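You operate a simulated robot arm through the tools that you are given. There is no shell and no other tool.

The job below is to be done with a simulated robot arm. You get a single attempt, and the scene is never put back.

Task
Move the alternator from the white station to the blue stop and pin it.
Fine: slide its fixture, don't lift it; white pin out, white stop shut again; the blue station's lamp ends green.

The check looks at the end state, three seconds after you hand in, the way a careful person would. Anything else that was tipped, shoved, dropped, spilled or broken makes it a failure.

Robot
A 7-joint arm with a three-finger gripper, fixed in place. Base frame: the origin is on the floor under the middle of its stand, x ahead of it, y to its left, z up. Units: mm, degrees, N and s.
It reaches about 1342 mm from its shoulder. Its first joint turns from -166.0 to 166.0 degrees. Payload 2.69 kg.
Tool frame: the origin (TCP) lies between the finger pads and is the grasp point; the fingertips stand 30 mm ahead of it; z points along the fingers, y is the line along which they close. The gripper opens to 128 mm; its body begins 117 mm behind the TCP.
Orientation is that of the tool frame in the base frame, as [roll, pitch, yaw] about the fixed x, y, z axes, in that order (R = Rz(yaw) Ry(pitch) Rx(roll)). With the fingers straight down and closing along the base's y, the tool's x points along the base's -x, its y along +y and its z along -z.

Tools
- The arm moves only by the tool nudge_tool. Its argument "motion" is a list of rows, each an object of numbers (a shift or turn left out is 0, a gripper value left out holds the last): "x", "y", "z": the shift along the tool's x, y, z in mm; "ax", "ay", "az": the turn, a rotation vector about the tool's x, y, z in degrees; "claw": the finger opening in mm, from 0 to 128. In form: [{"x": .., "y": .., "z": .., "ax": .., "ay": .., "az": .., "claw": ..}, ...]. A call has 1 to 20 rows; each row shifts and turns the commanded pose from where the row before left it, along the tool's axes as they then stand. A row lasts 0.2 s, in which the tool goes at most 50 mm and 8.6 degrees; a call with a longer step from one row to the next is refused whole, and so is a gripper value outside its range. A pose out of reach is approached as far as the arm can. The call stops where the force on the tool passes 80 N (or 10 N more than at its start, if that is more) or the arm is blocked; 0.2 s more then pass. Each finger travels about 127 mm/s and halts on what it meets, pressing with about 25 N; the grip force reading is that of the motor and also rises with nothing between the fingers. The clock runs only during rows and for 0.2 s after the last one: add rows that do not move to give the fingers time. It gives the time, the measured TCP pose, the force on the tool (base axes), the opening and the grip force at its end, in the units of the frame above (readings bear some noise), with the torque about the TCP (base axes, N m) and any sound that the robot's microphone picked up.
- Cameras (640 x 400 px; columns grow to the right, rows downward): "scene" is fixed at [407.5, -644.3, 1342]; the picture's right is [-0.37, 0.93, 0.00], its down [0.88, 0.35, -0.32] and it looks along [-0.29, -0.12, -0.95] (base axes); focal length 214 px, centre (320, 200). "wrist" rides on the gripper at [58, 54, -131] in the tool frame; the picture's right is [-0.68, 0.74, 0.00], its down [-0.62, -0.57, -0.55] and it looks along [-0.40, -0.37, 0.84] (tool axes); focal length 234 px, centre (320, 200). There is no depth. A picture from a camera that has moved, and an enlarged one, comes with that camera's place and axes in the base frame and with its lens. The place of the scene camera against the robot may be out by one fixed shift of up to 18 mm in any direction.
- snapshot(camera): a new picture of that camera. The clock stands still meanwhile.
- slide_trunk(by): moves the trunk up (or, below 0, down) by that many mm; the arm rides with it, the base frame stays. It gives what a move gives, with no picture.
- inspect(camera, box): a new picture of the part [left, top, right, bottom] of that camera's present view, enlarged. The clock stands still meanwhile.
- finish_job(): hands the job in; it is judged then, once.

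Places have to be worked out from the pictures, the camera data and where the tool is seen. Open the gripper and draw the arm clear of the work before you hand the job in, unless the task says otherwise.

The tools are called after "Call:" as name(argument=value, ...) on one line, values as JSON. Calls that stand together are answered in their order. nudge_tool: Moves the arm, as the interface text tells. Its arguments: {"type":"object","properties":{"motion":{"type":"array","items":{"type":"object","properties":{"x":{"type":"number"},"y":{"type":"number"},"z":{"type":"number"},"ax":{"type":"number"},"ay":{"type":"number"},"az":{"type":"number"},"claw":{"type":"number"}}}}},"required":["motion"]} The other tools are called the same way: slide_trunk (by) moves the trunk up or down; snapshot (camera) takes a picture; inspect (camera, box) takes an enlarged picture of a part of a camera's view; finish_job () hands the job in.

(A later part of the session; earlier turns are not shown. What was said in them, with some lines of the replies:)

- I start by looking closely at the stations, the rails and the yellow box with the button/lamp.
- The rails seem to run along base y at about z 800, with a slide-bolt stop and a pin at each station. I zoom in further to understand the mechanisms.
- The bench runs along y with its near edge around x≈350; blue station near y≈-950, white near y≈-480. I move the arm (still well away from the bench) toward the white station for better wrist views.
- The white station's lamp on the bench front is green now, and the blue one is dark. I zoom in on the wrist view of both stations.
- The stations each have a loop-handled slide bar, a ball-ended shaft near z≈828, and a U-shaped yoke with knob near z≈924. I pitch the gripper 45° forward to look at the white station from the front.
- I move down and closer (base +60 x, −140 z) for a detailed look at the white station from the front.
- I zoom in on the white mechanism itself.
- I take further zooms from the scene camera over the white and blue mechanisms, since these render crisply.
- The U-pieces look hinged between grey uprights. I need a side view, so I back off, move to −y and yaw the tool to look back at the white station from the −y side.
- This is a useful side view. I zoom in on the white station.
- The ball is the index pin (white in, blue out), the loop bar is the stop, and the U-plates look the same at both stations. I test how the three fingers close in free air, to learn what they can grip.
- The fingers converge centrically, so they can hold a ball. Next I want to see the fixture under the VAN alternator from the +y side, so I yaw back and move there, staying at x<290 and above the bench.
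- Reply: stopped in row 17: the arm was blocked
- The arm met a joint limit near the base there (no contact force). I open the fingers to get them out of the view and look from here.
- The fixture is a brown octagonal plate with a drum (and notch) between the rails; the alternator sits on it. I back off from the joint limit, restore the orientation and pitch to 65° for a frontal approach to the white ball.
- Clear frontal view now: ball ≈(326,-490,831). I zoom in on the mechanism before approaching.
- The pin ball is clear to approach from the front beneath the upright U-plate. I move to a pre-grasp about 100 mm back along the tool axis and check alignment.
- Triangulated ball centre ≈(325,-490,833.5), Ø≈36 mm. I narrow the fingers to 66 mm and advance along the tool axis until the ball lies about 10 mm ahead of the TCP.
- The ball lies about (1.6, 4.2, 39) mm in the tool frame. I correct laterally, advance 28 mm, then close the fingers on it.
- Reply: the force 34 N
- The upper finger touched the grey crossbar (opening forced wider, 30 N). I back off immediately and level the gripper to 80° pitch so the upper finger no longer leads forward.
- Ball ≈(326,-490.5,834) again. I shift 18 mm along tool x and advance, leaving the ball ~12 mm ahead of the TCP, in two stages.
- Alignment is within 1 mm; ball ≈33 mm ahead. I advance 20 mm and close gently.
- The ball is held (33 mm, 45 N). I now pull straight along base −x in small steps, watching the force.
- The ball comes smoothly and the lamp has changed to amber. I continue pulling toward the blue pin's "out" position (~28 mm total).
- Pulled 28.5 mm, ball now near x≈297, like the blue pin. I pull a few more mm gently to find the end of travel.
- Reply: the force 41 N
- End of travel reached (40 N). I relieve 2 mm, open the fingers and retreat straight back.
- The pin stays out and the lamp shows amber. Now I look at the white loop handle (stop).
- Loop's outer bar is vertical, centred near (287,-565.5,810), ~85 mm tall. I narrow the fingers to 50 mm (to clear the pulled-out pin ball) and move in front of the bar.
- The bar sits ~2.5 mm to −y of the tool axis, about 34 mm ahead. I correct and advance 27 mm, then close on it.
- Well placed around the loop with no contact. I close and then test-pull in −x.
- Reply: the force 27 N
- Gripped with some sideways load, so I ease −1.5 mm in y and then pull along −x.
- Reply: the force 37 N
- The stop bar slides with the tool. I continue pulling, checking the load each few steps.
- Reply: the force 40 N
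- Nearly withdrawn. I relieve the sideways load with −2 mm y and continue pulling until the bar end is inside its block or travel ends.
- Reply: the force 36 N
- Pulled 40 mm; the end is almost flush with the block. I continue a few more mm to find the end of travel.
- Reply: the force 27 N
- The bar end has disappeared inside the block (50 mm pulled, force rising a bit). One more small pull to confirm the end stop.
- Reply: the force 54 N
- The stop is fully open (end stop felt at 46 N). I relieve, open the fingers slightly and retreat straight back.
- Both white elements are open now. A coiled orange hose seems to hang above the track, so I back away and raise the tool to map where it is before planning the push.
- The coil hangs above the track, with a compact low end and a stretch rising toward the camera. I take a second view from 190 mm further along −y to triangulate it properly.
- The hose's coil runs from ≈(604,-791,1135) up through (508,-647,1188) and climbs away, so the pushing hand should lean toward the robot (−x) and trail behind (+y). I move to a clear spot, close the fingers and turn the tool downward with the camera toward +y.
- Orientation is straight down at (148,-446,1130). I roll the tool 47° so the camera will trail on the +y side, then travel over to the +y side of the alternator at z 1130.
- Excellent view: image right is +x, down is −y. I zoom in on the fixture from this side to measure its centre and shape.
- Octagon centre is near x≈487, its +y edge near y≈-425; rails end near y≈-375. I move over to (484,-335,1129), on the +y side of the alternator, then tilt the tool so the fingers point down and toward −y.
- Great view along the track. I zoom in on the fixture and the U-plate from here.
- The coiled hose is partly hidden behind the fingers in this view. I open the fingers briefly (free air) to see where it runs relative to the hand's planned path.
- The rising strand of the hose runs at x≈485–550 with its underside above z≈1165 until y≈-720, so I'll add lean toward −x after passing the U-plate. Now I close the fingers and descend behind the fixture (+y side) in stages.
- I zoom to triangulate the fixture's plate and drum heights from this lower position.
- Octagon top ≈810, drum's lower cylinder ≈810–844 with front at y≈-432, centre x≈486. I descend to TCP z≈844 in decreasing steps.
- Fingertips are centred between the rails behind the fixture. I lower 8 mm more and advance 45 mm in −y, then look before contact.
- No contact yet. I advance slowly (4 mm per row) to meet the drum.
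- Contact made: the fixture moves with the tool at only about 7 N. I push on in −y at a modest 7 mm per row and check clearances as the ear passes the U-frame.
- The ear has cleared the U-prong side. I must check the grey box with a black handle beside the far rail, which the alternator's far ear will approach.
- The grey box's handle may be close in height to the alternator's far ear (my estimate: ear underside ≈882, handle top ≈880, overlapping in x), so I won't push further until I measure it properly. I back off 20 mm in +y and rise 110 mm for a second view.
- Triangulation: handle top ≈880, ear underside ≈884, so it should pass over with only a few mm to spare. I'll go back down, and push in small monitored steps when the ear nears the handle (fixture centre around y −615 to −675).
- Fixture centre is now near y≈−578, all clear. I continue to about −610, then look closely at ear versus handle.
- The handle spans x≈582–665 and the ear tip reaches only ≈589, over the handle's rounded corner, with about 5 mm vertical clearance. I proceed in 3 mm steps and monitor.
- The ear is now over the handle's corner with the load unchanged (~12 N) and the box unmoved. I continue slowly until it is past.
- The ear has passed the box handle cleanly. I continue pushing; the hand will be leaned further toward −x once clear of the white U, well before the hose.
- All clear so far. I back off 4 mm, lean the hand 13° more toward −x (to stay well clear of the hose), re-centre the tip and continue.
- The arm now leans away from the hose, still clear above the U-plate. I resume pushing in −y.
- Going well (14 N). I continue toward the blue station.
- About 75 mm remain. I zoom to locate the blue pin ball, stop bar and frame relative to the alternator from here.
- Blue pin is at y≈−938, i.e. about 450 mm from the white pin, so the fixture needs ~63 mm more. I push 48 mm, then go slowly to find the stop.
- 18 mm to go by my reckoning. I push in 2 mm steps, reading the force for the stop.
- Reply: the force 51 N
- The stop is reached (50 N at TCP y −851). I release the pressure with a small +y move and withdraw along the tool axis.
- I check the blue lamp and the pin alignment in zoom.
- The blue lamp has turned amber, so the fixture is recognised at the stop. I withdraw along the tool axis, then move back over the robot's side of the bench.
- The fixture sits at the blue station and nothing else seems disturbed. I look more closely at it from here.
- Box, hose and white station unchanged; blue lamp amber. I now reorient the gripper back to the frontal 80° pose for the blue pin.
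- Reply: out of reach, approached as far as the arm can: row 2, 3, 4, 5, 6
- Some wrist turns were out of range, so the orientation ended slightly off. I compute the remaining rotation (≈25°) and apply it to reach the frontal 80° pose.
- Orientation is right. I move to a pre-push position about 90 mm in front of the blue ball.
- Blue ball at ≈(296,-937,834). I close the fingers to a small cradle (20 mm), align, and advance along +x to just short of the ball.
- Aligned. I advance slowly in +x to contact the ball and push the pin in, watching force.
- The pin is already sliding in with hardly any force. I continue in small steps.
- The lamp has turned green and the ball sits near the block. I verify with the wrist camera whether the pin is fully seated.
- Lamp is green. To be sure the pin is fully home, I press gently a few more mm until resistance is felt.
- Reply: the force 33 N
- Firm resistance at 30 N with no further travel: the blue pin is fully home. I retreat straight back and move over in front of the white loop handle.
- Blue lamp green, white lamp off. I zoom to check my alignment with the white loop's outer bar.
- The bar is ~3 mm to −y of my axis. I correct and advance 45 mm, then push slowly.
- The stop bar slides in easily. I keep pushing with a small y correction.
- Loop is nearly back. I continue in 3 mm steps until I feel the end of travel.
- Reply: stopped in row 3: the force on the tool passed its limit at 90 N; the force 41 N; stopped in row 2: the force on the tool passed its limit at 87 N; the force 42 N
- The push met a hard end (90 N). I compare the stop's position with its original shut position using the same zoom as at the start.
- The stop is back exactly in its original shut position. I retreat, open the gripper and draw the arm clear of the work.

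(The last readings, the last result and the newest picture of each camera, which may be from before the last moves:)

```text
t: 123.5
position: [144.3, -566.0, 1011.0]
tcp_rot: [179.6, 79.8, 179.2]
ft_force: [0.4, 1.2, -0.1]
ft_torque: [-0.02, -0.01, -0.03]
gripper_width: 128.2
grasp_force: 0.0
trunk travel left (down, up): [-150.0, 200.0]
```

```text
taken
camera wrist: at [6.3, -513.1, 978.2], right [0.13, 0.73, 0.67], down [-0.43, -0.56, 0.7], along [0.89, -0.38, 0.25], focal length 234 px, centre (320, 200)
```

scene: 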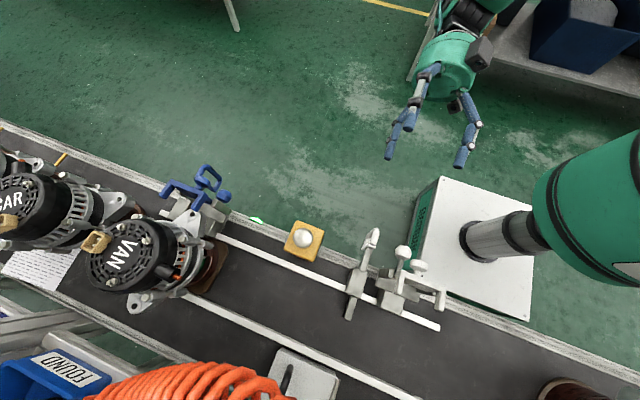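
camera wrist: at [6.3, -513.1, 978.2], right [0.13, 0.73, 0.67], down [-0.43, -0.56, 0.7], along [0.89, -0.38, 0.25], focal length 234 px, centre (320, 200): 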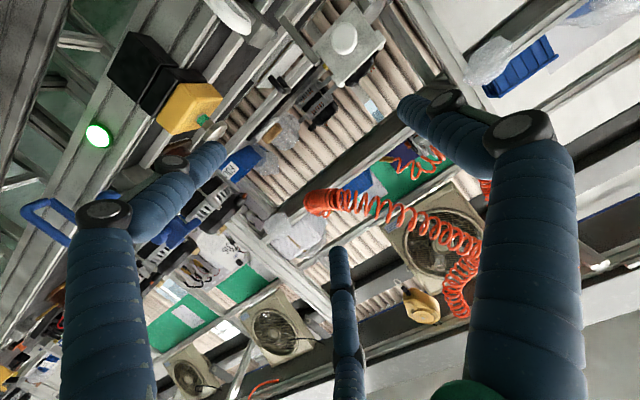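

Blue lamp is green, white stop shut, white pin out. I move the arm back near its starting pose and verify the surroundings (including the shelf with the carton behind the arm).

Call:
nudge_tool(motion=[{"ay": 8}, {"ay": 8}, {"ay": 8}, {"ay": 8}, {"ay": 8}, {"ay": 8}, {"ay": 8}, {"ay": 8}, {"ay": 8}, {"ay": 8}, {"x": 20, "y": -20}, {"x": 20, "y": -20}, {"x": 20, "y": -20}, {"x": 20, "y": -20}, {}])

Call:
snapshot(camera="scene")

Call:
inspect(camera="scene", box=[80, 150, 290, 310])

Call:
inspect(camera="scene", box=[290, 200, 480, 340])

```text
t: 126.7
position: [63.1, -644.7, 992.1]
tcp_rot: [179.9, 9.7, 179.5]
ft_force: [0.2, -0.5, -0.3]
ft_torque: [-0.01, -0.01, 0.01]
gripper_width: 127.8
grasp_force: 0.1
out of reach, approached as far as the arm can: row 9, 10
trunk travel left (down, up): [-150.0, 200.0]
```

```text
taken
```

scene: 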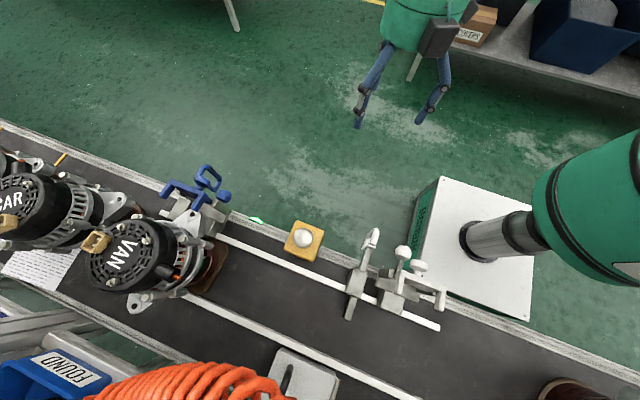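

```text
2.50 times, centred on (185, 230) of scene
camera zoom: at [407.5, -644.3, 1342.0], right [-0.37, 0.93, 0.0], down [0.88, 0.35, -0.32], along [-0.29, -0.12, -0.95], focal length 536 px, centre (658, 125)
```

zoom: 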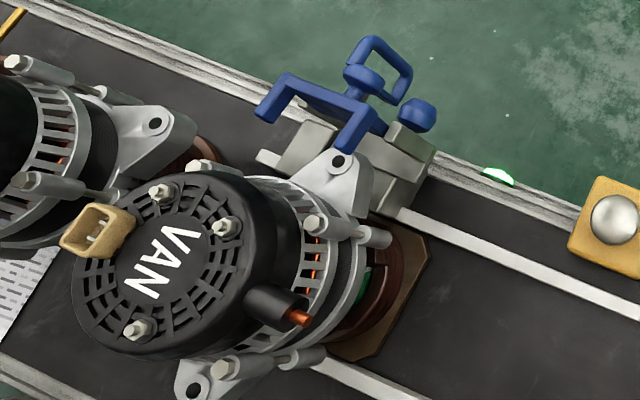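

```text
2.86 times, centred on (385, 270) of scene
camera zoom: at [407.5, -644.3, 1342.0], right [-0.37, 0.93, 0.0], down [0.88, 0.35, -0.32], along [-0.29, -0.12, -0.95], focal length 613 px, centre (134, 0)
```

zoom: 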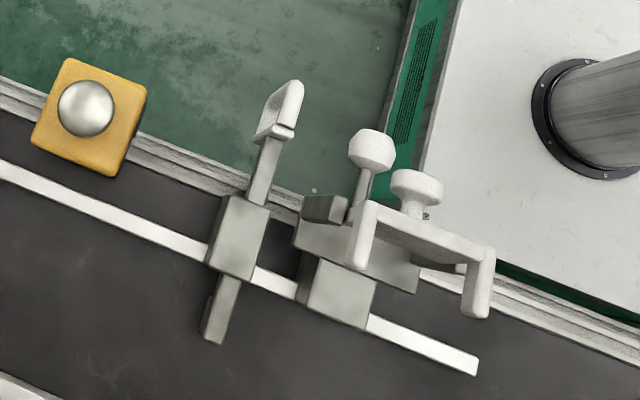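

All conditions look met: the alternator is against the blue stop with the blue pin home and lamp green, the white pin is out and the white stop shut. Nothing else moved, the gripper is open and the arm is clear, so I hand in.

Call:
finish_job()

```text
The job is handed in.
```

I slid the alternator on its fixture to the blue stop and pinned it there. I handed the job in, but no verdict came back.

My last pictures and readings, just before handing in, showed:

- **Blue station:** the fixture rests against the blue stop. The blue pin is fully in, with firm resistance at about 30 N and no further travel. The lamp is green.
- **White station:** the pin is out and the stop is shut, matching its picture from the start.
- **Surroundings:** the toolbox, hose, yellow button box and the other alternators look where they were. The far ear of the alternator passed over the toolbox handle with only about 5 mm to spare, and the force did not rise there.
- **Contacts along the way:** on my first try at the white pin, a finger pressed the grey crossbar there at about 34 N. I backed off and saw no change to the crossbar. Closing the white stop ran into its end of travel at about 90 N.
- **Arm:** the gripper is open and the arm is back near its starting place, clear of the bench.
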